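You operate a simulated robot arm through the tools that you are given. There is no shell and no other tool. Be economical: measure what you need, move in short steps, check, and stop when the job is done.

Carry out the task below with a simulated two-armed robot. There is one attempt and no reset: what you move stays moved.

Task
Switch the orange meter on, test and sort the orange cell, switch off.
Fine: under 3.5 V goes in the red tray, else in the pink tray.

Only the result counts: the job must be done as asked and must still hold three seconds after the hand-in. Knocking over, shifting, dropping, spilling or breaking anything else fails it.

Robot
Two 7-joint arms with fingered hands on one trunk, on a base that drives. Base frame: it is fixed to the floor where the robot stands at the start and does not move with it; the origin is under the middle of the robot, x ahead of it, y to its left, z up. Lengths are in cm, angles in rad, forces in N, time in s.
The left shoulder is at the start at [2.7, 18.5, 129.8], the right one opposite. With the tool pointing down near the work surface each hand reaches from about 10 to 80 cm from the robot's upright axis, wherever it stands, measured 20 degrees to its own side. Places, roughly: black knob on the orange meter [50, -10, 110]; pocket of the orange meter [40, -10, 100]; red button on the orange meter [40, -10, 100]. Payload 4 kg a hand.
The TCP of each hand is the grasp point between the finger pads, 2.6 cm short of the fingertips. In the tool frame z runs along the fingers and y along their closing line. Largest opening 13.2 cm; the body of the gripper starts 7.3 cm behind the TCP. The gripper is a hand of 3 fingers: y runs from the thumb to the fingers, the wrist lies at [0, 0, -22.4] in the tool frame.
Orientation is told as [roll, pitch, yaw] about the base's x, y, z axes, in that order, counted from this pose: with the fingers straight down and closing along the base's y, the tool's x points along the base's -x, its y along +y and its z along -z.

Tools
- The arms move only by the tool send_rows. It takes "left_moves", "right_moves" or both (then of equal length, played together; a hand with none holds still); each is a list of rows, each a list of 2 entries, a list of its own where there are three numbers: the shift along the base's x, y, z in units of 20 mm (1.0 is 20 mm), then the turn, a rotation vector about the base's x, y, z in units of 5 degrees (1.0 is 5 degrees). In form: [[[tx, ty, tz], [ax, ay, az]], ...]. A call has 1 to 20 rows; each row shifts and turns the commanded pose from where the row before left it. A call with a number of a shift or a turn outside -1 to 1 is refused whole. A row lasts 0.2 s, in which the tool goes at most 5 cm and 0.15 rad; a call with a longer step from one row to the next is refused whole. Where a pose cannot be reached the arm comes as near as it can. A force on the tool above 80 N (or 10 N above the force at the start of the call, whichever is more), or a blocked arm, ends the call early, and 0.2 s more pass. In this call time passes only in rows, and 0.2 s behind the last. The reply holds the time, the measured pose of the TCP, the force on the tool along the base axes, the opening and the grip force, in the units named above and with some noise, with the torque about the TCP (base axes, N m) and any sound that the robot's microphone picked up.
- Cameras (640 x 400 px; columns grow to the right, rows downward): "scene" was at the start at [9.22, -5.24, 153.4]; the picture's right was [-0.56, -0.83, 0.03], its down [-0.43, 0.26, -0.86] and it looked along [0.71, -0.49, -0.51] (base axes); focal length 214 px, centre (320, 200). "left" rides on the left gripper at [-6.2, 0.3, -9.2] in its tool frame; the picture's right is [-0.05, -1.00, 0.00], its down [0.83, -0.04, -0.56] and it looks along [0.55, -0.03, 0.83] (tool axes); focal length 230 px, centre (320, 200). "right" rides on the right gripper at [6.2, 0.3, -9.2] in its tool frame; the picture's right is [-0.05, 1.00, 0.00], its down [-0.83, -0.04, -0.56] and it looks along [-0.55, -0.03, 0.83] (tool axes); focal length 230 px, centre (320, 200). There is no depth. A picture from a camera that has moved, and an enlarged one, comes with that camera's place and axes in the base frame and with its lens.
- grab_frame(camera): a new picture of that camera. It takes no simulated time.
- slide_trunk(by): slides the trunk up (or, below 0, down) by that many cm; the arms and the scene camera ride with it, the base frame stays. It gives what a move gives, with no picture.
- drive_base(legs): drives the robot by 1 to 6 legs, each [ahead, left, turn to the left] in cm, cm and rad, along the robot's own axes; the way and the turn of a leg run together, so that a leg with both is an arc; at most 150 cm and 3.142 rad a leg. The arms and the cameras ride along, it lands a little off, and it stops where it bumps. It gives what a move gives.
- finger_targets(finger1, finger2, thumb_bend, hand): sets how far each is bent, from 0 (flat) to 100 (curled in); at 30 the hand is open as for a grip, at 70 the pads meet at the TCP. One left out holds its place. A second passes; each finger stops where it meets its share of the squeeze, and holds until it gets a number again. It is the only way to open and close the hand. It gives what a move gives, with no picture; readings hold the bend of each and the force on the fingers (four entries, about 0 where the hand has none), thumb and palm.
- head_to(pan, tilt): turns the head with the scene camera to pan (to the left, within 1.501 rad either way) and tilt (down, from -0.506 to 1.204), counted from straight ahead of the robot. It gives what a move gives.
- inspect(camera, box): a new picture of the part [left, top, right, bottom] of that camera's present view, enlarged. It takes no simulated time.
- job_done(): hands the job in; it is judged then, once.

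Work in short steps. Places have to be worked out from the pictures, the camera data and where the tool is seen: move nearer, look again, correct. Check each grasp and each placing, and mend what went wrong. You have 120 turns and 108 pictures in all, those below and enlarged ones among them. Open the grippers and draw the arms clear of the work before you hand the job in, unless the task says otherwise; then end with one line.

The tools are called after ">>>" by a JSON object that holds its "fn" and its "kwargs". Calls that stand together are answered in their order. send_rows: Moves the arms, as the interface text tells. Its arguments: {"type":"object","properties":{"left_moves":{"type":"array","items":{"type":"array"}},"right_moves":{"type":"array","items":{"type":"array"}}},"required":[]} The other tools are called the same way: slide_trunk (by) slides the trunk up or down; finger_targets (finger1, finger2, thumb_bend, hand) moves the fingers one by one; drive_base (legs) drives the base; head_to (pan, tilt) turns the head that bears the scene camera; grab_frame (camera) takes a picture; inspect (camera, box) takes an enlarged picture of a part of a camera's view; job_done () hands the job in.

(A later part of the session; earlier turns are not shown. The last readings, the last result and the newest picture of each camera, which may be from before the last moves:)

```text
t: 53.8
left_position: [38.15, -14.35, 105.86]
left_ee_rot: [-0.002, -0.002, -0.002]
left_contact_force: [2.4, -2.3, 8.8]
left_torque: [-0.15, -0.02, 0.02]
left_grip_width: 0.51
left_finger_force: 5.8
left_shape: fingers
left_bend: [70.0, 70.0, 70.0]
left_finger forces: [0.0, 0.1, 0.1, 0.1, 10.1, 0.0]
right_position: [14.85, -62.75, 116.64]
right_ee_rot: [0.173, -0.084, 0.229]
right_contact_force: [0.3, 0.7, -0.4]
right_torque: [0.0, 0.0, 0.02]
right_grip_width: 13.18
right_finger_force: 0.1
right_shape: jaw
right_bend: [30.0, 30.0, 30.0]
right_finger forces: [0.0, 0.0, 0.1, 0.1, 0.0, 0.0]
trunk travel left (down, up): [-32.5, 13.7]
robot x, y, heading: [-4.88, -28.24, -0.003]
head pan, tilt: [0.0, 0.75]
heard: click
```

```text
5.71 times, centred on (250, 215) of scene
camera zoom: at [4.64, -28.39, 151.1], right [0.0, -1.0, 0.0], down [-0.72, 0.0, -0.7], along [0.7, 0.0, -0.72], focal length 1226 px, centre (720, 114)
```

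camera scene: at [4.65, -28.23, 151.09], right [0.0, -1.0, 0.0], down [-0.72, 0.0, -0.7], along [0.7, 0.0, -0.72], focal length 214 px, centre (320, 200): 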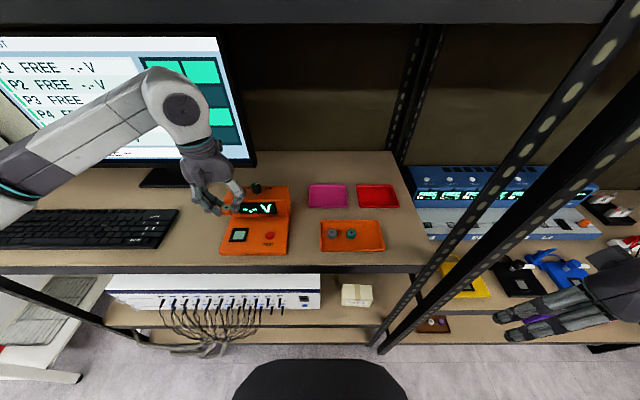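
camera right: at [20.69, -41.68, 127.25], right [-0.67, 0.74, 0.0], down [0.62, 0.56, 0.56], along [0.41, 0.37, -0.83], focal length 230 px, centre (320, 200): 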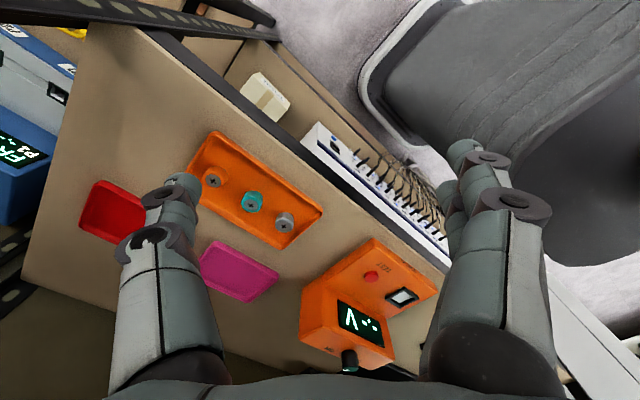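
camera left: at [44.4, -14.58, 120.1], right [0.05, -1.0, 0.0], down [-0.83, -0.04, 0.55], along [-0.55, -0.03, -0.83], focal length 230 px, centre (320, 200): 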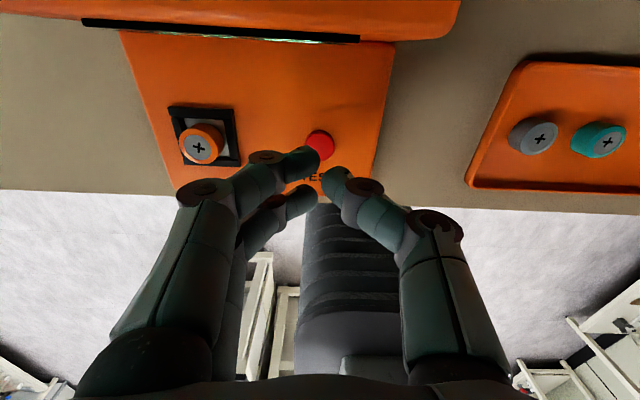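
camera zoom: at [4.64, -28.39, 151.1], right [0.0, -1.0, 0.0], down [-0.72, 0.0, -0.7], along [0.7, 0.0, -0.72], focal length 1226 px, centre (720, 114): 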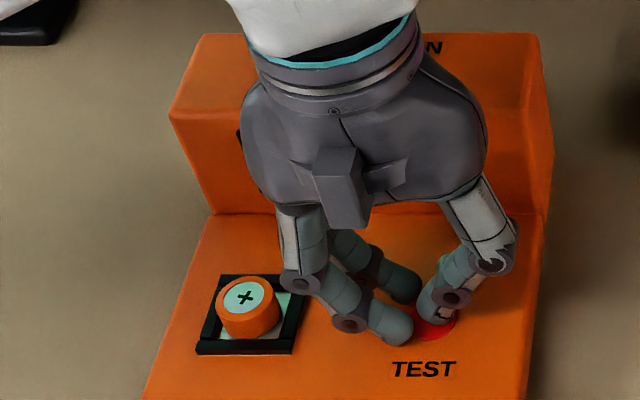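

A click was heard. The display is hidden by the hand, so I rise straight up and back to read it.

>>> {"fn": "send_rows", "kwargs": {"left_moves": [[[0, 0, 1], [0, 0, 0]], [[0, 0, 1], [0, 0, 0]], [[0, 0, 1], [0, 0, 0]], [[0, 0, 1], [0, 0, 0]], [[-0.5, 1, 0.3], [0, 0, 0]], [[-0.5, 1, 0], [0, 0, 0]], [[-0.5, 1, 0], [0, 0, 0]], [[-0.5, 1, 0], [0, 0, 0]], [[-0.5, 1, 0], [0, 0, 0]]]}}

>>> {"fn": "inspect", "kwargs": {"camera": "scene", "box": [200, 170, 300, 260]}}

```text
t: 55.8
left_position: [33.05, -4.15, 114.47]
left_ee_rot: [0.0, 0.0, 0.0]
left_contact_force: [0.4, -0.3, -0.2]
left_torque: [0.01, 0.01, -0.01]
left_grip_width: 0.61
left_finger_force: 0.0
left_shape: fingers
left_bend: [70.0, 70.0, 70.0]
left_finger forces: [0.0, 0.0, 0.0, 0.0, 0.0, 0.0]
right_position: [14.78, -62.58, 116.61]
right_ee_rot: [0.17, -0.083, 0.228]
right_contact_force: [-0.2, -0.1, 0.0]
right_torque: [-0.01, 0.0, -0.02]
right_grip_width: 13.21
right_finger_force: 0.0
right_shape: jaw
right_bend: [30.0, 30.0, 30.0]
right_finger forces: [0.0, 0.1, 0.0, 0.1, 0.0, 0.0]
trunk travel left (down, up): [-32.5, 13.7]
robot x, y, heading: [-5.17, -27.89, -0.003]
head pan, tilt: [0.0, 0.75]
```

```text
4.44 times, centred on (250, 215) of scene
camera zoom: at [4.6, -28.23, 151.09], right [0.0, -1.0, 0.0], down [-0.72, 0.0, -0.7], along [0.7, 0.0, -0.72], focal length 953 px, centre (631, 133)
```

zoom: 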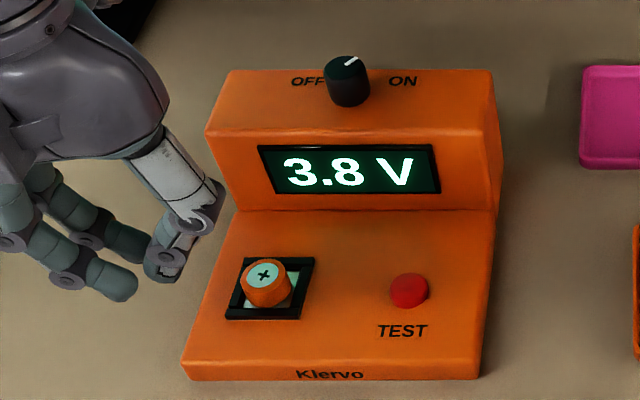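

It reads 3.8 V. I verify the digit with a closer look, and also view the cell from the left camera.

>>> {"fn": "inspect", "kwargs": {"camera": "scene", "box": [235, 190, 285, 225]}}

>>> {"fn": "grab_frame", "kwargs": {"camera": "left"}}

```text
11.43 times, centred on (260, 208) of scene
camera zoom: at [4.6, -28.23, 151.09], right [0.0, -1.0, 0.0], down [-0.72, 0.0, -0.7], along [0.7, 0.0, -0.72], focal length 2451 px, centre (1006, 114)
```

zoom: 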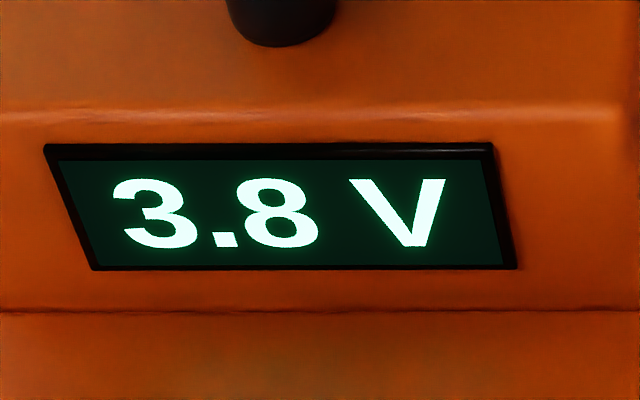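

```text
46 pictures are left
camera left: at [39.35, -3.83, 123.76], right [0.05, -1.0, 0.0], down [-0.83, -0.04, 0.55], along [-0.55, -0.03, -0.83], focal length 230 px, centre (320, 200)
```

left: 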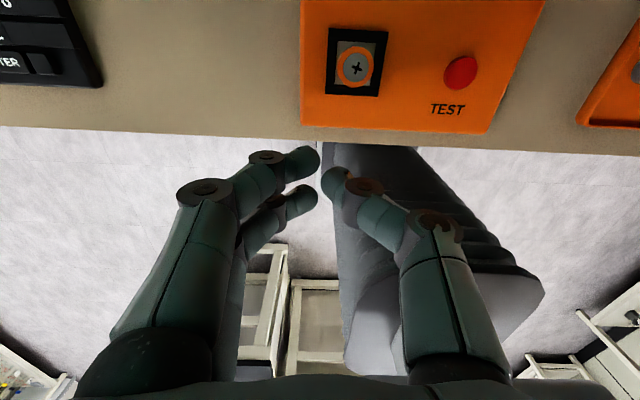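

Confirmed 3.8 V, so the cell goes in the pink tray. I return over the pocket with fingers open just enough; the cell is at about [38.15, -6.45], top 104.5.

>>> {"fn": "finger_targets", "kwargs": {"hand": "left", "finger1": 58, "finger2": 58, "thumb_bend": 58}}

>>> {"fn": "send_rows", "kwargs": {"left_moves": [[[0.85, -0.38, 0], [0, 0, 0]], [[0.85, -0.38, 0], [0, 0, 0]], [[0.85, -0.37, 0], [0, 0, 0]], [[0, 0, -1], [0, 0, 0]], [[0, 0, -1], [0, 0, 0]], [[0, 0, -1], [0, 0, 0]], [[0, 0, -0.6], [0, 0, 0]], [[0, 0, 0], [0, 0, 0]]]}}

>>> {"fn": "inspect", "kwargs": {"camera": "left", "box": [250, 100, 400, 240]}}

>>> {"fn": "inspect", "kwargs": {"camera": "scene", "box": [210, 200, 280, 250]}}

```text
t: 56.8
left_position: [33.15, -4.17, 114.62]
left_ee_rot: [0.001, 0.0, -0.002]
left_contact_force: [-0.2, -0.4, 0.0]
left_torque: [0.01, -0.02, -0.02]
left_grip_width: 4.4
left_finger_force: 0.1
left_shape: fingers
left_bend: [57.0, 57.0, 57.0]
left_finger forces: [0.0, 0.0, 0.0, 0.0, 0.0, 0.0]
right_position: [14.97, -62.64, 116.48]
right_ee_rot: [0.171, -0.084, 0.226]
right_contact_force: [0.1, -0.8, 0.5]
right_torque: [-0.02, -0.03, 0.01]
right_grip_width: 13.17
right_finger_force: 0.0
right_shape: jaw
right_bend: [30.0, 30.0, 30.0]
right_finger forces: [0.0, 0.1, 0.0, 0.0, 0.0, 0.1]
trunk travel left (down, up): [-32.5, 13.7]
robot x, y, heading: [-5.52, -28.41, -0.005]
head pan, tilt: [0.0, 0.75]
```

```text
t: 58.6
left_position: [38.44, -6.52, 107.33]
left_ee_rot: [0.0, 0.0, -0.002]
left_contact_force: [-0.3, -0.6, 0.1]
left_torque: [0.0, 0.03, -0.01]
left_grip_width: 4.4
left_finger_force: 0.1
left_shape: fingers
left_bend: [57.0, 57.0, 57.0]
left_finger forces: [0.1, 0.0, 0.1, 0.1, 0.0, 0.0]
right_position: [14.94, -62.62, 116.53]
right_ee_rot: [0.174, -0.084, 0.229]
right_contact_force: [-1.0, -0.2, 0.4]
right_torque: [-0.01, 0.0, -0.01]
right_grip_width: 13.21
right_finger_force: 0.1
right_shape: jaw
right_bend: [30.0, 30.0, 30.0]
right_finger forces: [0.1, 0.0, 0.0, 0.0, 0.1, 0.0]
trunk travel left (down, up): [-32.5, 13.7]
robot x, y, heading: [-4.92, -28.07, -0.006]
head pan, tilt: [0.0, 0.75]
```

```text
2.86 times, centred on (325, 170) of left
camera zoom: at [44.58, -6.24, 116.54], right [0.05, -1.0, 0.0], down [-0.83, -0.04, 0.55], along [-0.55, -0.03, -0.83], focal length 657 px, centre (306, 286)
```

zoom: 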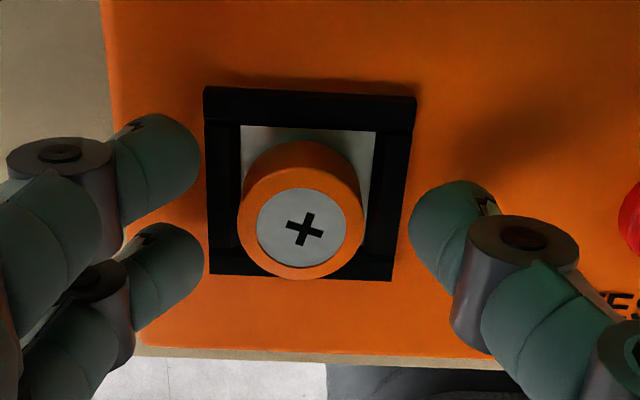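

```text
8.00 times, centred on (245, 225) of scene
camera zoom: at [4.69, -28.33, 151.08], right [0.0, -1.0, 0.0], down [-0.72, 0.0, -0.7], along [0.7, 0.0, -0.72], focal length 1716 px, centre (920, 0)
```

zoom: 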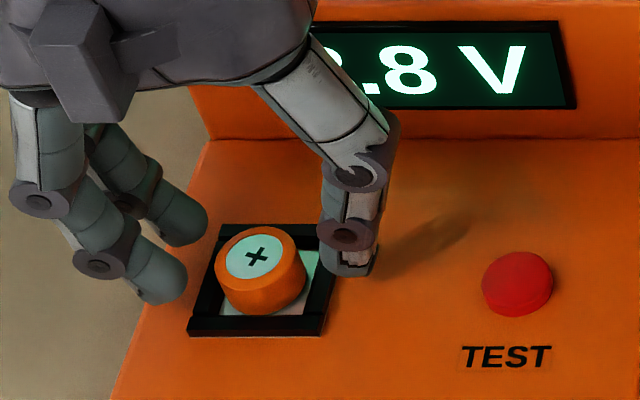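

The cell centre is about [38.05, -6.5, 104.75]. I shift −0.35 in x, lower to rim height and close.

>>> {"fn": "send_rows", "kwargs": {"left_moves": [[[-0.17, 0, -0.2], [0, 0, 0]], [[0, 0, -0.2], [0, 0, 0]], [[0, 0, 0], [0, 0, 0]]]}}

>>> {"fn": "finger_targets", "kwargs": {"hand": "left", "finger1": 66, "finger2": 66, "thumb_bend": 66}}

>>> {"fn": "inspect", "kwargs": {"camera": "left", "box": [250, 100, 400, 240]}}

>>> {"fn": "inspect", "kwargs": {"camera": "scene", "box": [210, 200, 280, 250]}}

```text
t: 59.4
left_position: [38.11, -6.62, 106.54]
left_ee_rot: [0.001, 0.001, -0.002]
left_contact_force: [0.0, -0.3, -0.4]
left_torque: [0.0, -0.01, 0.02]
left_grip_width: 4.41
left_finger_force: 0.0
left_shape: fingers
left_bend: [57.0, 57.0, 57.0]
left_finger forces: [0.0, 0.0, 0.0, 0.0, 0.0, 0.0]
right_position: [15.09, -62.73, 116.59]
right_ee_rot: [0.173, -0.082, 0.229]
right_contact_force: [0.2, 0.1, 1.0]
right_torque: [-0.02, 0.0, 0.03]
right_grip_width: 13.18
right_finger_force: 0.1
right_shape: jaw
right_bend: [30.0, 30.0, 30.0]
right_finger forces: [0.1, 0.0, 0.0, 0.0, 0.0, 0.1]
trunk travel left (down, up): [-32.5, 13.7]
robot x, y, heading: [-5.17, -28.24, 0.001]
head pan, tilt: [0.0, 0.75]
```

```text
t: 60.4
left_position: [38.02, -6.49, 106.66]
left_ee_rot: [-0.001, -0.002, -0.001]
left_contact_force: [1.3, 3.5, 7.2]
left_torque: [0.28, -0.04, -0.02]
left_grip_width: 2.62
left_finger_force: 10.0
left_shape: fingers
left_bend: [62.0, 62.0, 65.0]
left_finger forces: [7.4, 7.9, 0.1, 0.1, 4.2, 0.0]
right_position: [14.88, -62.62, 116.52]
right_ee_rot: [0.172, -0.084, 0.228]
right_contact_force: [-0.8, -0.2, -0.1]
right_torque: [-0.01, 0.01, -0.02]
right_grip_width: 13.19
right_finger_force: 0.0
right_shape: jaw
right_bend: [30.0, 30.0, 30.0]
right_finger forces: [0.0, 0.0, 0.1, 0.0, 0.1, 0.1]
trunk travel left (down, up): [-32.5, 13.7]
robot x, y, heading: [-4.85, -28.4, -0.003]
head pan, tilt: [0.0, 0.75]
```

```text
2.86 times, centred on (325, 170) of left
camera zoom: at [44.2, -6.16, 115.79], right [0.05, -1.0, 0.0], down [-0.83, -0.04, 0.55], along [-0.55, -0.03, -0.83], focal length 657 px, centre (306, 286)
```

zoom: 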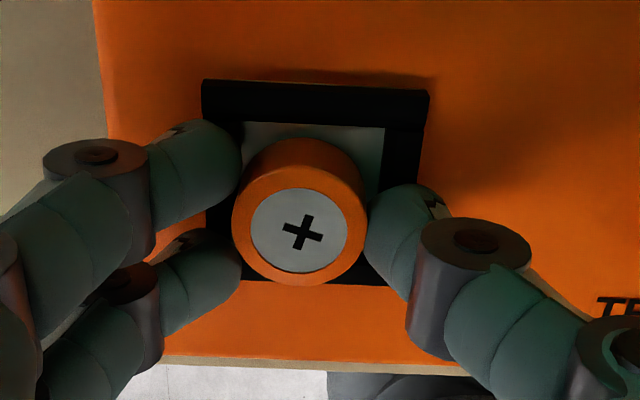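

```text
8.00 times, centred on (245, 225) of scene
camera zoom: at [4.65, -28.27, 151.09], right [0.0, -1.0, 0.0], down [-0.72, 0.0, -0.7], along [0.7, 0.0, -0.72], focal length 1716 px, centre (920, 0)
```

zoom: 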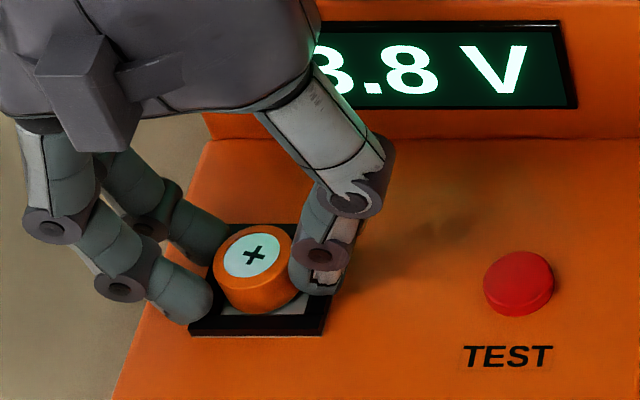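

The two fingers caught on the rim edge. I raise 0.3 cm and then squeeze.

>>> {"fn": "send_rows", "kwargs": {"left_moves": [[[0, 0, 0.12], [0, 0, 0]], [[0, 0, 0], [0, 0, 0]]]}}

>>> {"fn": "finger_targets", "kwargs": {"hand": "left", "finger1": 70, "finger2": 70, "thumb_bend": 67}}

>>> {"fn": "inspect", "kwargs": {"camera": "left", "box": [250, 100, 400, 240]}}

```text
t: 61.0
left_position: [37.97, -6.6, 106.77]
left_ee_rot: [0.0, 0.003, -0.002]
left_contact_force: [0.4, 3.4, -2.0]
left_torque: [0.1, 0.0, -0.01]
left_grip_width: 2.63
left_finger_force: 3.9
left_shape: fingers
left_bend: [62.0, 62.0, 65.0]
left_finger forces: [2.9, 2.8, 0.0, 0.0, 2.4, 0.1]
right_position: [15.02, -62.52, 116.51]
right_ee_rot: [0.172, -0.082, 0.23]
right_contact_force: [-0.3, -0.8, -0.4]
right_torque: [-0.01, -0.04, 0.0]
right_grip_width: 13.17
right_finger_force: 0.0
right_shape: jaw
right_bend: [30.0, 30.0, 30.0]
right_finger forces: [0.0, 0.0, 0.0, 0.0, 0.1, 0.0]
trunk travel left (down, up): [-32.5, 13.7]
robot x, y, heading: [-5.32, -28.04, -0.005]
head pan, tilt: [0.0, 0.75]
```

```text
t: 62.0
left_position: [37.89, -6.44, 106.77]
left_ee_rot: [-0.001, 0.001, -0.003]
left_contact_force: [-1.2, 6.4, -1.5]
left_torque: [0.13, 0.09, 0.01]
left_grip_width: 2.46
left_finger_force: 7.2
left_shape: fingers
left_bend: [62.0, 62.0, 66.0]
left_finger forces: [5.1, 5.1, 0.0, 0.1, 4.1, 0.1]
right_position: [14.9, -62.52, 116.63]
right_ee_rot: [0.171, -0.083, 0.228]
right_contact_force: [0.2, 0.4, 0.6]
right_torque: [-0.01, 0.0, 0.01]
right_grip_width: 13.18
right_finger_force: 0.1
right_shape: jaw
right_bend: [30.0, 30.0, 30.0]
right_finger forces: [0.0, 0.0, 0.1, 0.1, 0.0, 0.2]
trunk travel left (down, up): [-32.5, 13.7]
robot x, y, heading: [-5.25, -28.39, -0.003]
head pan, tilt: [0.0, 0.75]
```

```text
2.86 times, centred on (325, 170) of left
camera zoom: at [44.2, -6.12, 115.94], right [0.05, -1.0, 0.0], down [-0.83, -0.04, 0.56], along [-0.55, -0.03, -0.83], focal length 657 px, centre (306, 286)
```

zoom: 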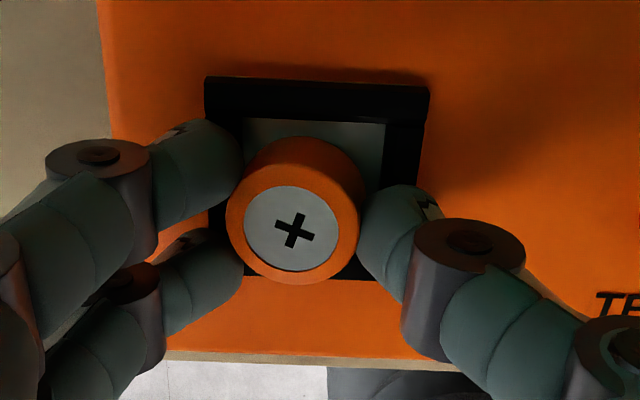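

The fingers still push the rim sideways (6 N). I rise another 0.3 cm to let them slide over it.

>>> {"fn": "send_rows", "kwargs": {"left_moves": [[[0, 0, 0.12], [0, 0, 0]], [[0, 0, 0], [0, 0, 0]]]}}

>>> {"fn": "inspect", "kwargs": {"camera": "left", "box": [250, 100, 400, 240]}}

>>> {"fn": "inspect", "kwargs": {"camera": "scene", "box": [210, 200, 280, 250]}}

```text
t: 62.6
left_position: [37.93, -6.57, 106.99]
left_ee_rot: [-0.002, -0.001, -0.003]
left_contact_force: [0.6, 0.3, -0.4]
left_torque: [0.04, 0.0, 0.02]
left_grip_width: 2.24
left_finger_force: 6.3
left_shape: fingers
left_bend: [66.0, 67.0, 65.0]
left_finger forces: [3.6, 2.3, 0.1, 0.0, 5.7, 0.0]
right_position: [14.98, -62.6, 116.59]
right_ee_rot: [0.171, -0.081, 0.228]
right_contact_force: [0.2, -0.1, -1.0]
right_torque: [-0.02, 0.02, 0.01]
right_grip_width: 13.21
right_finger_force: 0.2
right_shape: jaw
right_bend: [30.0, 30.0, 30.0]
right_finger forces: [0.0, 0.0, 0.0, 0.0, 0.0, 0.0]
trunk travel left (down, up): [-32.5, 13.7]
robot x, y, heading: [-4.94, -27.95, -0.007]
head pan, tilt: [0.0, 0.75]
```

```text
2.86 times, centred on (325, 170) of left
camera zoom: at [44.23, -6.23, 116.21], right [0.05, -1.0, 0.0], down [-0.83, -0.04, 0.55], along [-0.55, -0.03, -0.83], focal length 657 px, centre (306, 286)
```

zoom: 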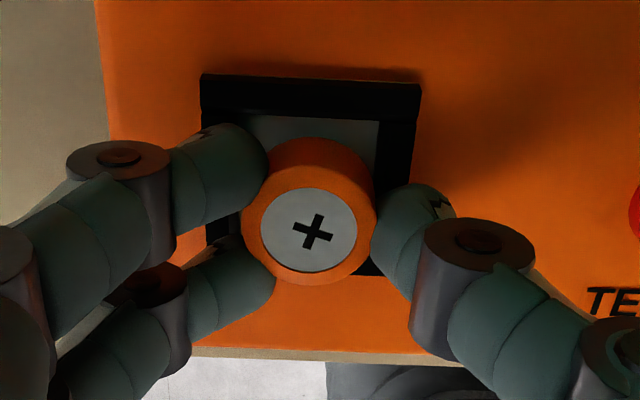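

```text
8.00 times, centred on (245, 225) of scene
camera zoom: at [4.69, -28.27, 151.08], right [0.0, -1.0, 0.0], down [-0.72, 0.0, -0.7], along [0.7, 0.0, -0.72], focal length 1716 px, centre (920, 0)
```

zoom: 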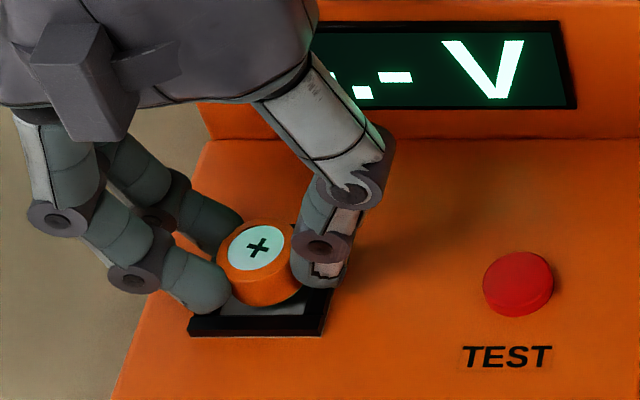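

The fingers slid over the rim and grip the cell (the display went back to "-.-", so it is off the contact). I squeeze firmly.

>>> {"fn": "finger_targets", "kwargs": {"hand": "left", "finger1": 76, "finger2": 76, "thumb_bend": 75}}

>>> {"fn": "send_rows", "kwargs": {"left_moves": [[[0, 0, 0.25], [0, 0, 0]], [[0, 0, 0.25], [0, 0, 0]], [[0, 0, 0], [0, 0, 0]]]}}

>>> {"fn": "inspect", "kwargs": {"camera": "left", "box": [250, 100, 400, 240]}}

>>> {"fn": "inspect", "kwargs": {"camera": "scene", "box": [210, 200, 280, 250]}}

```text
t: 63.6
left_position: [37.9, -6.62, 107.06]
left_ee_rot: [-0.001, 0.001, -0.001]
left_contact_force: [-0.3, -0.1, -0.4]
left_torque: [-0.01, 0.0, -0.03]
left_grip_width: 2.1
left_finger_force: 17.9
left_shape: fingers
left_bend: [72.0, 73.0, 66.0]
left_finger forces: [10.2, 7.9, 0.1, 0.1, 17.5, 0.0]
right_position: [14.99, -62.61, 116.54]
right_ee_rot: [0.173, -0.082, 0.229]
right_contact_force: [0.1, -0.1, -0.5]
right_torque: [-0.01, 0.01, -0.02]
right_grip_width: 13.21
right_finger_force: 0.1
right_shape: jaw
right_bend: [30.0, 30.0, 30.0]
right_finger forces: [0.1, 0.0, 0.1, 0.0, 0.2, 0.0]
trunk travel left (down, up): [-32.5, 13.7]
robot x, y, heading: [-5.21, -28.0, -0.002]
head pan, tilt: [0.0, 0.75]
```

```text
t: 64.4
left_position: [38.03, -6.53, 108.01]
left_ee_rot: [0.001, 0.0, -0.002]
left_contact_force: [-0.2, -0.4, -0.2]
left_torque: [0.01, 0.0, -0.02]
left_grip_width: 2.06
left_finger_force: 17.4
left_shape: fingers
left_bend: [72.0, 73.0, 66.0]
left_finger forces: [10.2, 8.1, 0.1, 0.0, 17.4, 0.0]
right_position: [14.94, -62.64, 116.47]
right_ee_rot: [0.172, -0.081, 0.227]
right_contact_force: [-0.2, -0.9, 0.3]
right_torque: [0.01, 0.03, 0.01]
right_grip_width: 13.17
right_finger_force: 0.2
right_shape: jaw
right_bend: [30.0, 30.0, 30.0]
right_finger forces: [0.0, 0.0, 0.1, 0.0, 0.0, 0.1]
trunk travel left (down, up): [-32.5, 13.7]
robot x, y, heading: [-5.12, -28.07, -0.007]
head pan, tilt: [0.0, 0.75]
```

```text
2.86 times, centred on (325, 170) of left
camera zoom: at [44.23, -6.2, 117.21], right [0.05, -1.0, 0.0], down [-0.83, -0.04, 0.56], along [-0.55, -0.03, -0.83], focal length 657 px, centre (306, 286)
```

zoom: 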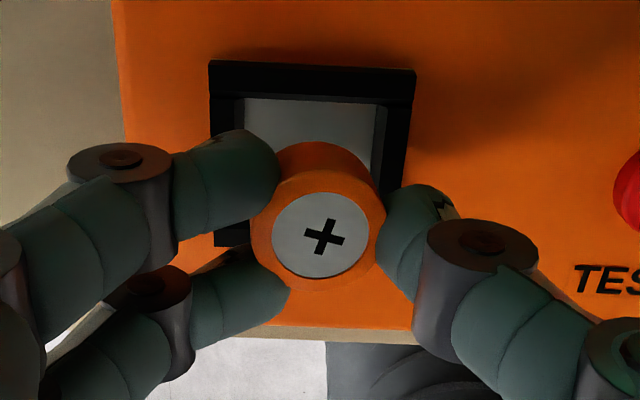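

```text
8.00 times, centred on (245, 225) of scene
camera zoom: at [4.69, -28.31, 151.08], right [0.0, -1.0, 0.0], down [-0.72, 0.0, -0.7], along [0.7, 0.0, -0.72], focal length 1716 px, centre (920, 0)
```

zoom: 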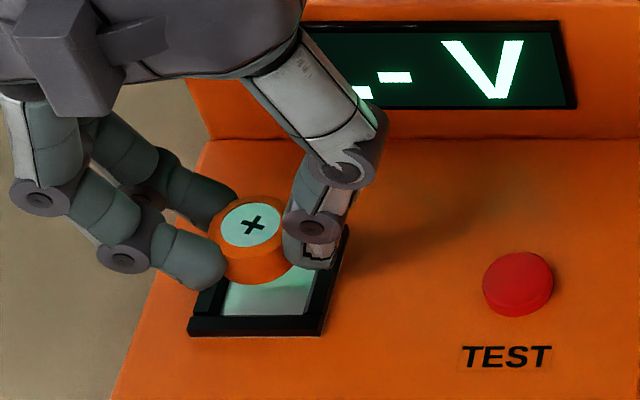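

The cell is held and clear. I lift, carry it along −y in front of the block, then forward over the pink tray (centre about [53.8, -31]).

>>> {"fn": "send_rows", "kwargs": {"left_moves": [[[0, 0, 0.8], [0, 0, 0]], [[0, 0, 0.8], [0, 0, 0]], [[0, 0, 0.8], [0, 0, 0]], [[0, -0.94, 0], [0, 0, 0]], [[0, -0.94, 0], [0, 0, 0]], [[0, -0.94, 0], [0, 0, 0]], [[0, -0.94, 0], [0, 0, 0]], [[0, -0.94, 0], [0, 0, 0]], [[0, -0.94, 0], [0, 0, 0]], [[0, -0.94, 0], [0, 0, 0]], [[0, -0.94, 0], [0, 0, 0]], [[0, -0.94, 0], [0, 0, 0]], [[0, -0.94, 0], [0, 0, 0]], [[0, -0.94, 0], [0, 0, 0]], [[0, -0.94, 0], [0, 0, 0]], [[0, -0.94, 0], [0, 0, 0]]]}}

>>> {"fn": "send_rows", "kwargs": {"left_moves": [[[0.98, 0, 0], [0, 0, 0]], [[0.98, 0, 0], [0, 0, 0]], [[0.98, 0, 0], [0, 0, 0]], [[0.98, 0, 0], [0, 0, 0]], [[0.98, 0, 0], [0, 0, 0]], [[0.98, 0, 0], [0, 0, 0]], [[0.98, 0, 0], [0, 0, 0]], [[0.98, 0, 0], [0, 0, 0]], [[0, 0, 0], [0, 0, 0]]]}}

>>> {"fn": "grab_frame", "kwargs": {"camera": "left"}}

>>> {"fn": "grab_frame", "kwargs": {"camera": "scene"}}

```text
t: 67.8
left_position: [37.99, -31.21, 112.77]
left_ee_rot: [0.0, 0.0, -0.003]
left_contact_force: [0.5, -0.8, -1.1]
left_torque: [-0.01, -0.01, -0.03]
left_grip_width: 2.06
left_finger_force: 18.4
left_shape: fingers
left_bend: [72.0, 73.0, 66.0]
left_finger forces: [10.5, 8.2, 0.0, 0.0, 17.5, 0.1]
right_position: [15.05, -62.81, 116.5]
right_ee_rot: [0.173, -0.084, 0.229]
right_contact_force: [0.3, 0.4, -0.1]
right_torque: [-0.03, -0.01, -0.01]
right_grip_width: 13.19
right_finger_force: 0.1
right_shape: jaw
right_bend: [30.0, 30.0, 30.0]
right_finger forces: [0.1, 0.0, 0.0, 0.1, 0.0, 0.0]
trunk travel left (down, up): [-32.5, 13.7]
robot x, y, heading: [-5.05, -28.2, -0.003]
head pan, tilt: [0.0, 0.75]
```

```text
t: 69.8
left_position: [53.71, -31.08, 112.83]
left_ee_rot: [0.001, 0.0, -0.001]
left_contact_force: [0.2, 0.2, 0.0]
left_torque: [0.02, -0.03, 0.03]
left_grip_width: 2.06
left_finger_force: 18.1
left_shape: fingers
left_bend: [72.0, 73.0, 66.0]
left_finger forces: [10.3, 8.1, 0.0, 0.0, 17.6, 0.1]
right_position: [14.86, -62.58, 116.62]
right_ee_rot: [0.172, -0.085, 0.23]
right_contact_force: [0.7, -0.3, -0.3]
right_torque: [-0.02, 0.01, -0.02]
right_grip_width: 13.19
right_finger_force: 0.0
right_shape: jaw
right_bend: [30.0, 30.0, 30.0]
right_finger forces: [0.1, 0.0, 0.1, 0.0, 0.1, 0.0]
trunk travel left (down, up): [-32.5, 13.7]
robot x, y, heading: [-5.13, -28.58, -0.003]
head pan, tilt: [0.0, 0.75]
```

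```text
36 pictures are left
camera left: at [59.9, -30.63, 122.03], right [0.05, -1.0, 0.0], down [-0.83, -0.04, 0.55], along [-0.55, -0.03, -0.83], focal length 230 px, centre (320, 200)
```

left: 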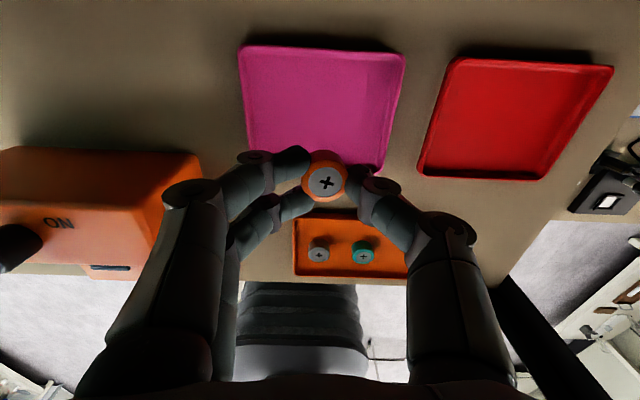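

```text
35 pictures are left
camera scene: at [4.67, -28.3, 151.08], right [0.0, -1.0, 0.0], down [-0.72, 0.0, -0.7], along [0.7, 0.0, -0.72], focal length 214 px, centre (320, 200)
```

scene: 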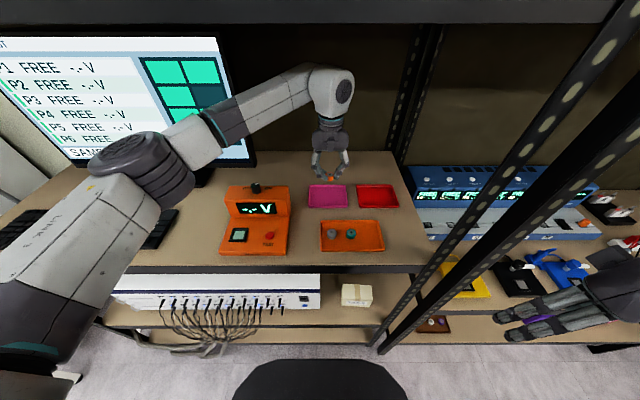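

Pink tray centre refined to [54.8, -31.0]. I shift +1 cm in x and descend toward the floor.

>>> {"fn": "send_rows", "kwargs": {"left_moves": [[[0.5, 0, -0.6], [0, 0, 0]], [[0, 0, -0.9], [0, 0, 0]], [[0, 0, -0.9], [0, 0, 0]], [[0, 0, -0.8], [0, 0, 0]], [[0, 0, 0], [0, 0, 0]]]}}

>>> {"fn": "inspect", "kwargs": {"camera": "left", "box": [200, 80, 440, 240]}}

>>> {"fn": "inspect", "kwargs": {"camera": "scene", "box": [290, 150, 370, 215]}}

```text
t: 71.0
left_position: [54.58, -30.94, 106.43]
left_ee_rot: [0.0, 0.001, -0.001]
left_contact_force: [-0.3, 0.2, 0.7]
left_torque: [0.0, -0.04, 0.0]
left_grip_width: 2.09
left_finger_force: 18.0
left_shape: fingers
left_bend: [72.0, 73.0, 66.0]
left_finger forces: [10.6, 8.2, 0.0, 0.0, 17.3, 0.0]
right_position: [14.92, -62.58, 116.44]
right_ee_rot: [0.172, -0.085, 0.228]
right_contact_force: [-0.4, 0.4, 0.3]
right_torque: [0.01, 0.02, -0.02]
right_grip_width: 13.2
right_finger_force: 0.1
right_shape: jaw
right_bend: [30.0, 30.0, 30.0]
right_finger forces: [0.0, 0.0, 0.1, 0.0, 0.0, 0.0]
trunk travel left (down, up): [-32.5, 13.7]
robot x, y, heading: [-5.2, -27.83, -0.001]
head pan, tilt: [0.0, 0.75]
```

```text
2.50 times, centred on (320, 160) of left
camera zoom: at [60.9, -30.6, 115.57], right [0.05, -1.0, 0.0], down [-0.83, -0.04, 0.55], along [-0.55, -0.03, -0.83], focal length 575 px, centre (320, 300)
```

zoom: 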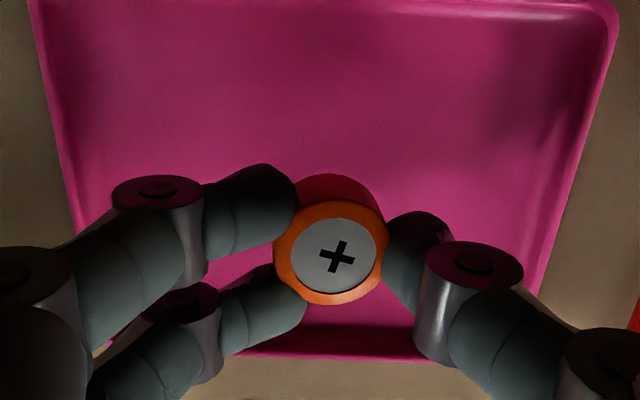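

```text
6.15 times, centred on (330, 182) of scene
camera zoom: at [4.67, -28.32, 151.09], right [0.0, -1.0, 0.0], down [-0.72, 0.0, -0.7], along [0.7, 0.0, -0.72], focal length 1320 px, centre (258, 308)
```

zoom: 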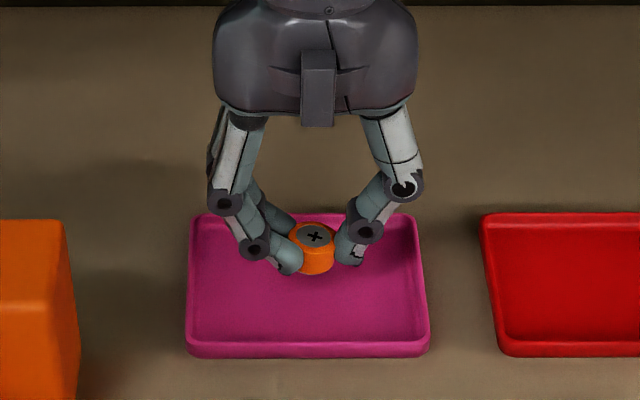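

Inside the tray outline. I lower in small steps until contact.

>>> {"fn": "send_rows", "kwargs": {"left_moves": [[[0, 0, -0.2], [0, 0, 0]], [[0, 0, -0.15], [0, 0, 0]], [[0, 0, 0], [0, 0, 0]]]}}

```text
t: 71.8
left_position: [54.63, -31.07, 105.71]
left_ee_rot: [0.001, 0.001, -0.003]
left_contact_force: [0.8, 0.2, -0.7]
left_torque: [0.01, 0.0, 0.0]
left_grip_width: 2.07
left_finger_force: 17.7
left_shape: fingers
left_bend: [72.0, 73.0, 66.0]
left_finger forces: [10.5, 8.2, 0.1, 0.1, 17.4, 0.0]
right_position: [15.0, -62.73, 116.42]
right_ee_rot: [0.173, -0.083, 0.231]
right_contact_force: [-0.8, -0.2, -0.2]
right_torque: [0.03, -0.02, -0.01]
right_grip_width: 13.19
right_finger_force: 0.0
right_shape: jaw
right_bend: [30.0, 30.0, 30.0]
right_finger forces: [0.0, 0.0, 0.1, 0.0, 0.0, 0.0]
trunk travel left (down, up): [-32.5, 13.7]
robot x, y, heading: [-4.99, -27.83, -0.008]
head pan, tilt: [0.0, 0.75]
```

No contact yet; lower a little more.

>>> {"fn": "send_rows", "kwargs": {"left_moves": [[[0, 0, -0.12], [0, 0, 0]], [[0, 0, -0.1], [0, 0, 0]], [[0, 0, 0], [0, 0, 0]]]}}

```text
t: 72.6
left_position: [54.59, -30.86, 105.22]
left_ee_rot: [0.0, -0.001, 0.0]
left_contact_force: [-0.8, 0.0, -0.5]
left_torque: [0.0, -0.02, 0.01]
left_grip_width: 2.07
left_finger_force: 18.3
left_shape: fingers
left_bend: [72.0, 73.0, 66.0]
left_finger forces: [10.5, 8.3, 0.0, 0.1, 17.4, 0.0]
right_position: [14.92, -62.56, 116.51]
right_ee_rot: [0.173, -0.082, 0.229]
right_contact_force: [0.3, 0.3, 0.1]
right_torque: [-0.02, -0.04, -0.02]
right_grip_width: 13.19
right_finger_force: 0.1
right_shape: jaw
right_bend: [30.0, 30.0, 30.0]
right_finger forces: [0.1, 0.0, 0.1, 0.0, 0.0, 0.0]
trunk travel left (down, up): [-32.5, 13.7]
robot x, y, heading: [-5.32, -27.93, -0.004]
head pan, tilt: [0.0, 0.75]
```

>>> {"fn": "send_rows", "kwargs": {"left_moves": [[[0, 0, -0.1], [0, 0, 0]], [[0, 0, -0.1], [0, 0, 0]], [[0, 0, 0], [0, 0, 0]]]}}

>>> {"fn": "inspect", "kwargs": {"camera": "scene", "box": [300, 160, 360, 215]}}

```text
t: 73.4
left_position: [54.54, -30.99, 104.88]
left_ee_rot: [0.0, 0.0, -0.002]
left_contact_force: [-0.1, -0.4, 0.0]
left_torque: [0.01, -0.02, -0.02]
left_grip_width: 2.08
left_finger_force: 18.4
left_shape: fingers
left_bend: [72.0, 73.0, 66.0]
left_finger forces: [10.5, 8.2, 0.0, 0.1, 17.3, 0.1]
right_position: [14.93, -62.55, 116.58]
right_ee_rot: [0.173, -0.082, 0.229]
right_contact_force: [0.2, 0.7, -0.1]
right_torque: [0.02, -0.01, 0.0]
right_grip_width: 13.17
right_finger_force: 0.1
right_shape: jaw
right_bend: [30.0, 30.0, 30.0]
right_finger forces: [0.0, 0.0, 0.0, 0.0, 0.1, 0.0]
trunk travel left (down, up): [-32.5, 13.7]
robot x, y, heading: [-5.32, -28.66, -0.005]
head pan, tilt: [0.0, 0.75]
```

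```text
7.27 times, centred on (330, 188) of scene
camera zoom: at [4.7, -28.33, 151.08], right [0.0, -1.0, 0.0], down [-0.72, 0.0, -0.7], along [0.7, 0.0, -0.72], focal length 1560 px, centre (247, 291)
```

zoom: 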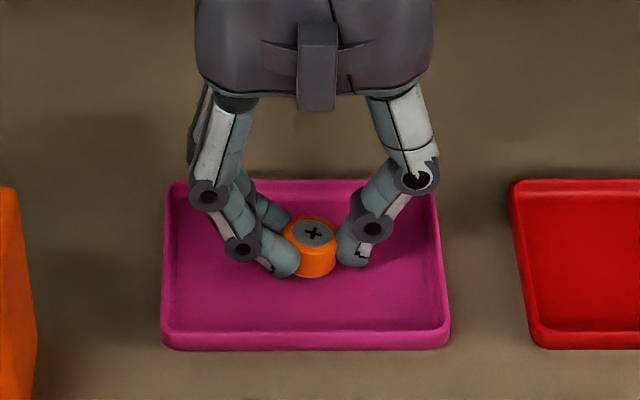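

Still no contact; another 0.3 cm.

>>> {"fn": "send_rows", "kwargs": {"left_moves": [[[0, 0, -0.08], [0, 0, 0]], [[0, 0, -0.07], [0, 0, 0]], [[0, 0, 0], [0, 0, 0]]]}}

```text
t: 74.2
left_position: [54.61, -31.1, 104.55]
left_ee_rot: [0.001, 0.0, 0.0]
left_contact_force: [0.2, -0.3, -0.1]
left_torque: [-0.01, -0.01, -0.01]
left_grip_width: 2.09
left_finger_force: 18.0
left_shape: fingers
left_bend: [72.0, 73.0, 66.0]
left_finger forces: [10.6, 8.2, 0.0, 0.0, 17.4, 0.0]
right_position: [15.01, -62.83, 116.4]
right_ee_rot: [0.173, -0.08, 0.229]
right_contact_force: [-0.6, 0.9, -0.1]
right_torque: [-0.03, -0.01, -0.01]
right_grip_width: 13.19
right_finger_force: 0.1
right_shape: jaw
right_bend: [30.0, 30.0, 30.0]
right_finger forces: [0.0, 0.1, 0.0, 0.0, 0.0, 0.0]
trunk travel left (down, up): [-32.5, 13.7]
robot x, y, heading: [-5.2, -28.37, -0.003]
head pan, tilt: [0.0, 0.75]
```

>>> {"fn": "send_rows", "kwargs": {"left_moves": [[[0, 0, -0.08], [0, 0, 0]], [[0, 0, -0.07], [0, 0, 0]], [[0, 0, 0], [0, 0, 0]]]}}

>>> {"fn": "inspect", "kwargs": {"camera": "left", "box": [200, 80, 440, 240]}}

```text
t: 75.0
left_position: [54.6, -31.1, 104.39]
left_ee_rot: [-0.001, -0.001, -0.002]
left_contact_force: [1.1, 1.2, 11.3]
left_torque: [-0.15, -0.09, 0.01]
left_grip_width: 2.03
left_finger_force: 20.4
left_shape: fingers
left_bend: [72.0, 73.0, 67.0]
left_finger forces: [12.1, 9.5, 0.0, 0.1, 19.5, 0.0]
right_position: [14.83, -62.66, 116.54]
right_ee_rot: [0.172, -0.085, 0.228]
right_contact_force: [-0.4, 0.0, -0.2]
right_torque: [0.01, 0.01, 0.01]
right_grip_width: 13.17
right_finger_force: 0.0
right_shape: jaw
right_bend: [30.0, 30.0, 30.0]
right_finger forces: [0.0, 0.1, 0.0, 0.0, 0.0, 0.0]
trunk travel left (down, up): [-32.5, 13.7]
robot x, y, heading: [-5.37, -28.01, -0.005]
head pan, tilt: [0.0, 0.75]
```

```text
2.50 times, centred on (320, 160) of left
camera zoom: at [60.81, -30.66, 113.6], right [0.05, -1.0, 0.0], down [-0.83, -0.04, 0.55], along [-0.55, -0.03, -0.83], focal length 575 px, centre (320, 300)
```

zoom: 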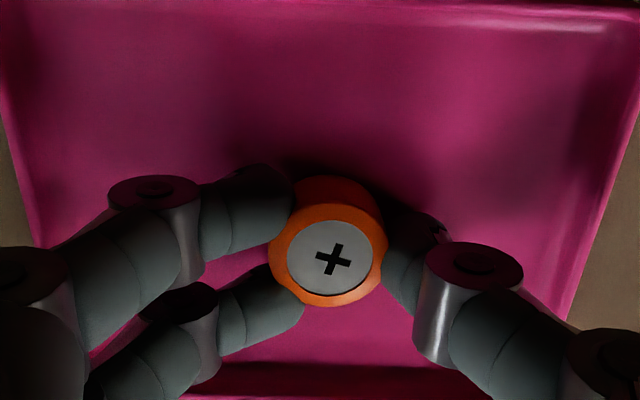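

Contact: the cell is on the tray floor. I ease up 0.15 cm and open.

>>> {"fn": "send_rows", "kwargs": {"left_moves": [[[0, 0, 0.08], [0, 0, 0]], [[0, 0, 0], [0, 0, 0]]]}}

>>> {"fn": "finger_targets", "kwargs": {"hand": "left", "finger1": 60, "finger2": 60, "thumb_bend": 58}}

>>> {"fn": "inspect", "kwargs": {"camera": "left", "box": [200, 80, 440, 240]}}

```text
t: 75.6
left_position: [54.61, -31.03, 104.4]
left_ee_rot: [0.0, 0.0, -0.002]
left_contact_force: [1.7, -0.7, 6.4]
left_torque: [-0.11, -0.06, 0.02]
left_grip_width: 2.07
left_finger_force: 19.2
left_shape: fingers
left_bend: [72.0, 73.0, 67.0]
left_finger forces: [11.6, 8.8, 0.1, 0.1, 18.8, 0.1]
right_position: [14.88, -62.66, 116.52]
right_ee_rot: [0.172, -0.085, 0.229]
right_contact_force: [0.1, 0.6, 0.3]
right_torque: [0.03, 0.04, -0.02]
right_grip_width: 13.2
right_finger_force: 0.0
right_shape: jaw
right_bend: [30.0, 30.0, 30.0]
right_finger forces: [0.0, 0.1, 0.1, 0.0, 0.0, 0.0]
trunk travel left (down, up): [-32.5, 13.7]
robot x, y, heading: [-4.81, -28.17, -0.008]
head pan, tilt: [0.0, 0.75]
```

```text
t: 76.6
left_position: [54.57, -30.96, 104.39]
left_ee_rot: [-0.002, -0.001, -0.003]
left_contact_force: [2.1, 3.5, 17.1]
left_torque: [-0.08, -0.03, 0.03]
left_grip_width: 3.23
left_finger_force: 8.5
left_shape: fingers
left_bend: [61.0, 61.0, 60.0]
left_finger forces: [2.4, 2.7, 0.0, 0.0, 11.6, 0.0]
right_position: [14.83, -62.46, 116.62]
right_ee_rot: [0.171, -0.084, 0.229]
right_contact_force: [0.3, -0.5, 0.7]
right_torque: [0.02, 0.01, 0.02]
right_grip_width: 13.17
right_finger_force: 0.1
right_shape: jaw
right_bend: [30.0, 30.0, 30.0]
right_finger forces: [0.0, 0.0, 0.1, 0.0, 0.0, 0.0]
trunk travel left (down, up): [-32.5, 13.7]
robot x, y, heading: [-5.23, -28.12, 0.0]
head pan, tilt: [0.0, 0.75]
```

```text
2.50 times, centred on (320, 160) of left
camera zoom: at [60.77, -30.6, 113.76], right [0.05, -1.0, 0.0], down [-0.83, -0.04, 0.55], along [-0.55, -0.03, -0.83], focal length 575 px, centre (320, 300)
```

zoom: 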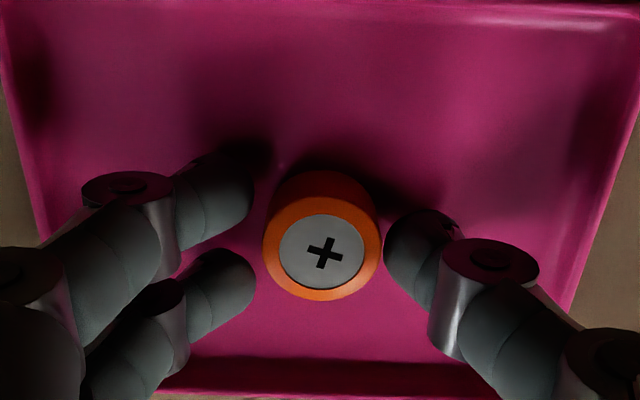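

Released and standing in the pink tray. I lift away and move to the knob with yaw −44° for switching off.

>>> {"fn": "send_rows", "kwargs": {"left_moves": [[[0, 0, 0.5], [0, 0, 0]], [[0, 0, 1], [0, 0, 0]], [[0, 0, 1], [0, 0, 0]], [[0, 0, 1], [0, 0, 0]], [[0, 0, 1], [0, 0, 0]], [[0, 0, 1], [0, 0, 0]], [[0, 0, 0.7], [0, 0, 0]], [[-0.3, 0.92, 0.1], [0, 0, -0.8]], [[-0.3, 0.92, 0.1], [0, 0, -0.8]], [[-0.3, 0.92, 0.1], [0, 0, -0.8]], [[-0.3, 0.92, 0.1], [0, 0, -0.8]], [[-0.3, 0.92, 0.1], [0, 0, -0.8]], [[-0.3, 0.92, 0.1], [0, 0, -0.8]], [[-0.3, 0.92, 0.1], [0, 0, -0.8]], [[-0.3, 0.92, 0.1], [0, 0, -0.8]], [[-0.3, 0.92, 0.1], [0, 0, -0.8]], [[-0.3, 0.92, 0.1], [0, 0, -0.8]], [[-0.3, 0.92, 0.1], [0, 0, -0.8]], [[0, 0, 0], [0, 0, 0]]]}}

>>> {"fn": "grab_frame", "kwargs": {"camera": "left"}}

>>> {"fn": "grab_frame", "kwargs": {"camera": "scene"}}

```text
t: 80.6
left_position: [48.2, -10.82, 118.85]
left_ee_rot: [0.0, 0.0, -0.77]
left_contact_force: [1.0, -1.5, -0.5]
left_torque: [0.0, 0.02, -0.01]
left_grip_width: 3.91
left_finger_force: 0.1
left_shape: fingers
left_bend: [60.0, 60.0, 57.0]
left_finger forces: [0.0, 0.1, 0.0, 0.0, 0.0, 0.0]
right_position: [14.9, -62.67, 116.45]
right_ee_rot: [0.173, -0.081, 0.228]
right_contact_force: [0.9, 0.2, -0.1]
right_torque: [0.04, -0.03, -0.02]
right_grip_width: 13.18
right_finger_force: 0.0
right_shape: jaw
right_bend: [30.0, 30.0, 30.0]
right_finger forces: [0.0, 0.0, 0.1, 0.1, 0.1, 0.0]
trunk travel left (down, up): [-32.5, 13.7]
robot x, y, heading: [-5.18, -28.48, -0.005]
head pan, tilt: [0.0, 0.75]
```

```text
29 pictures are left
camera left: at [52.83, -14.91, 128.15], right [-0.66, -0.75, 0.0], down [-0.63, 0.55, 0.56], along [-0.42, 0.37, -0.83], focal length 230 px, centre (320, 200)
```

left: 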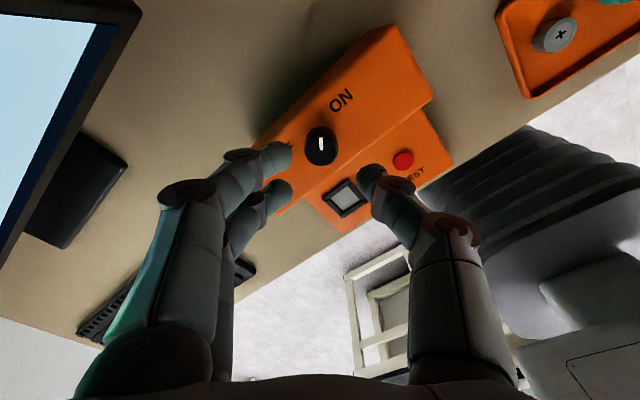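

```text
28 pictures are left
camera scene: at [4.72, -28.37, 151.08], right [0.0, -1.0, 0.0], down [-0.72, 0.0, -0.7], along [0.7, 0.0, -0.72], focal length 214 px, centre (320, 200)
```

scene: 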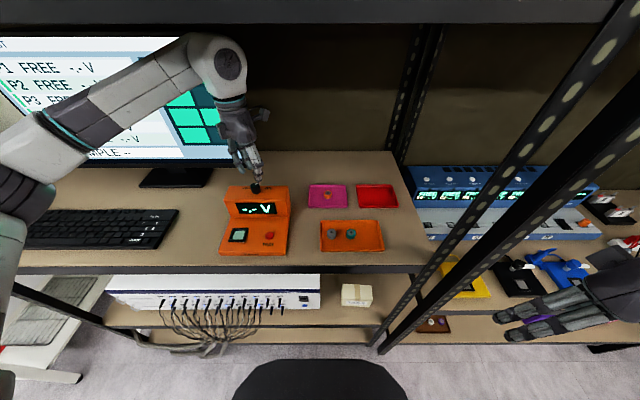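

The hand is aligned with the knob (same pose as at the earlier release). I open a bit, descend around it, and close.

>>> {"fn": "finger_targets", "kwargs": {"hand": "left", "finger1": 48, "finger2": 48, "thumb_bend": 48}}

>>> {"fn": "send_rows", "kwargs": {"left_moves": [[[0.03, -0.03, -0.8], [0, 0, 0]], [[0, 0, -0.8], [0, 0, 0]], [[0, 0, -0.6], [0, 0, 0]], [[0, 0, -0.34], [0, 0, 0]], [[0, 0, 0], [0, 0, 0]]]}}

>>> {"fn": "finger_targets", "kwargs": {"hand": "left", "finger1": 74, "finger2": 74, "thumb_bend": 74}}

>>> {"fn": "grab_frame", "kwargs": {"camera": "left"}}

```text
t: 81.6
left_position: [48.16, -10.87, 118.93]
left_ee_rot: [0.001, 0.001, -0.769]
left_contact_force: [0.3, 0.4, 0.2]
left_torque: [-0.01, 0.01, 0.02]
left_grip_width: 7.38
left_finger_force: 0.1
left_shape: fingers
left_bend: [48.0, 48.0, 48.0]
left_finger forces: [0.1, 0.0, 0.0, 0.1, 0.0, 0.0]
right_position: [15.02, -62.73, 116.45]
right_ee_rot: [0.173, -0.083, 0.229]
right_contact_force: [0.4, 0.1, -0.2]
right_torque: [0.02, 0.0, 0.01]
right_grip_width: 13.21
right_finger_force: 0.1
right_shape: jaw
right_bend: [30.0, 30.0, 30.0]
right_finger forces: [0.0, 0.0, 0.1, 0.0, 0.1, 0.1]
trunk travel left (down, up): [-32.5, 13.7]
robot x, y, heading: [-4.91, -28.04, -0.004]
head pan, tilt: [0.0, 0.75]
```

```text
t: 82.8
left_position: [48.23, -10.77, 113.97]
left_ee_rot: [0.0, 0.001, -0.769]
left_contact_force: [-0.4, -0.4, -0.3]
left_torque: [0.01, 0.0, 0.01]
left_grip_width: 7.4
left_finger_force: 0.0
left_shape: fingers
left_bend: [48.0, 48.0, 48.0]
left_finger forces: [0.0, 0.1, 0.0, 0.0, 0.1, 0.1]
right_position: [15.03, -62.78, 116.56]
right_ee_rot: [0.174, -0.083, 0.228]
right_contact_force: [-0.7, -0.3, -1.2]
right_torque: [-0.06, -0.01, -0.02]
right_grip_width: 13.2
right_finger_force: 0.1
right_shape: jaw
right_bend: [30.0, 30.0, 30.0]
right_finger forces: [0.0, 0.1, 0.0, 0.0, 0.0, 0.1]
trunk travel left (down, up): [-32.5, 13.7]
robot x, y, heading: [-4.95, -28.07, -0.005]
head pan, tilt: [0.0, 0.75]
```

```text
t: 83.8
left_position: [48.22, -10.9, 113.87]
left_ee_rot: [-0.001, 0.001, -0.771]
left_contact_force: [-3.6, -2.9, -9.0]
left_torque: [-0.1, 0.12, 0.0]
left_grip_width: 1.91
left_finger_force: 12.3
left_shape: fingers
left_bend: [71.0, 71.0, 66.0]
left_finger forces: [5.2, 5.9, 0.0, 0.1, 15.0, 0.0]
right_position: [14.89, -62.61, 116.38]
right_ee_rot: [0.174, -0.082, 0.227]
right_contact_force: [-0.3, 0.0, 0.5]
right_torque: [-0.02, 0.0, -0.01]
right_grip_width: 13.19
right_finger_force: 0.0
right_shape: jaw
right_bend: [30.0, 30.0, 30.0]
right_finger forces: [0.1, 0.0, 0.1, 0.1, 0.0, 0.0]
trunk travel left (down, up): [-32.5, 13.7]
robot x, y, heading: [-5.13, -28.13, -0.005]
head pan, tilt: [0.0, 0.75]
```

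```text
27 pictures are left
camera left: at [52.83, -14.85, 123.05], right [-0.66, -0.75, 0.0], down [-0.63, 0.55, 0.56], along [-0.42, 0.37, -0.83], focal length 230 px, centre (320, 200)
```

left: 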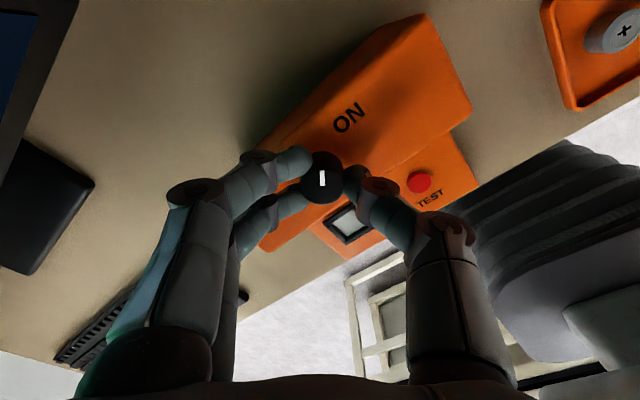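

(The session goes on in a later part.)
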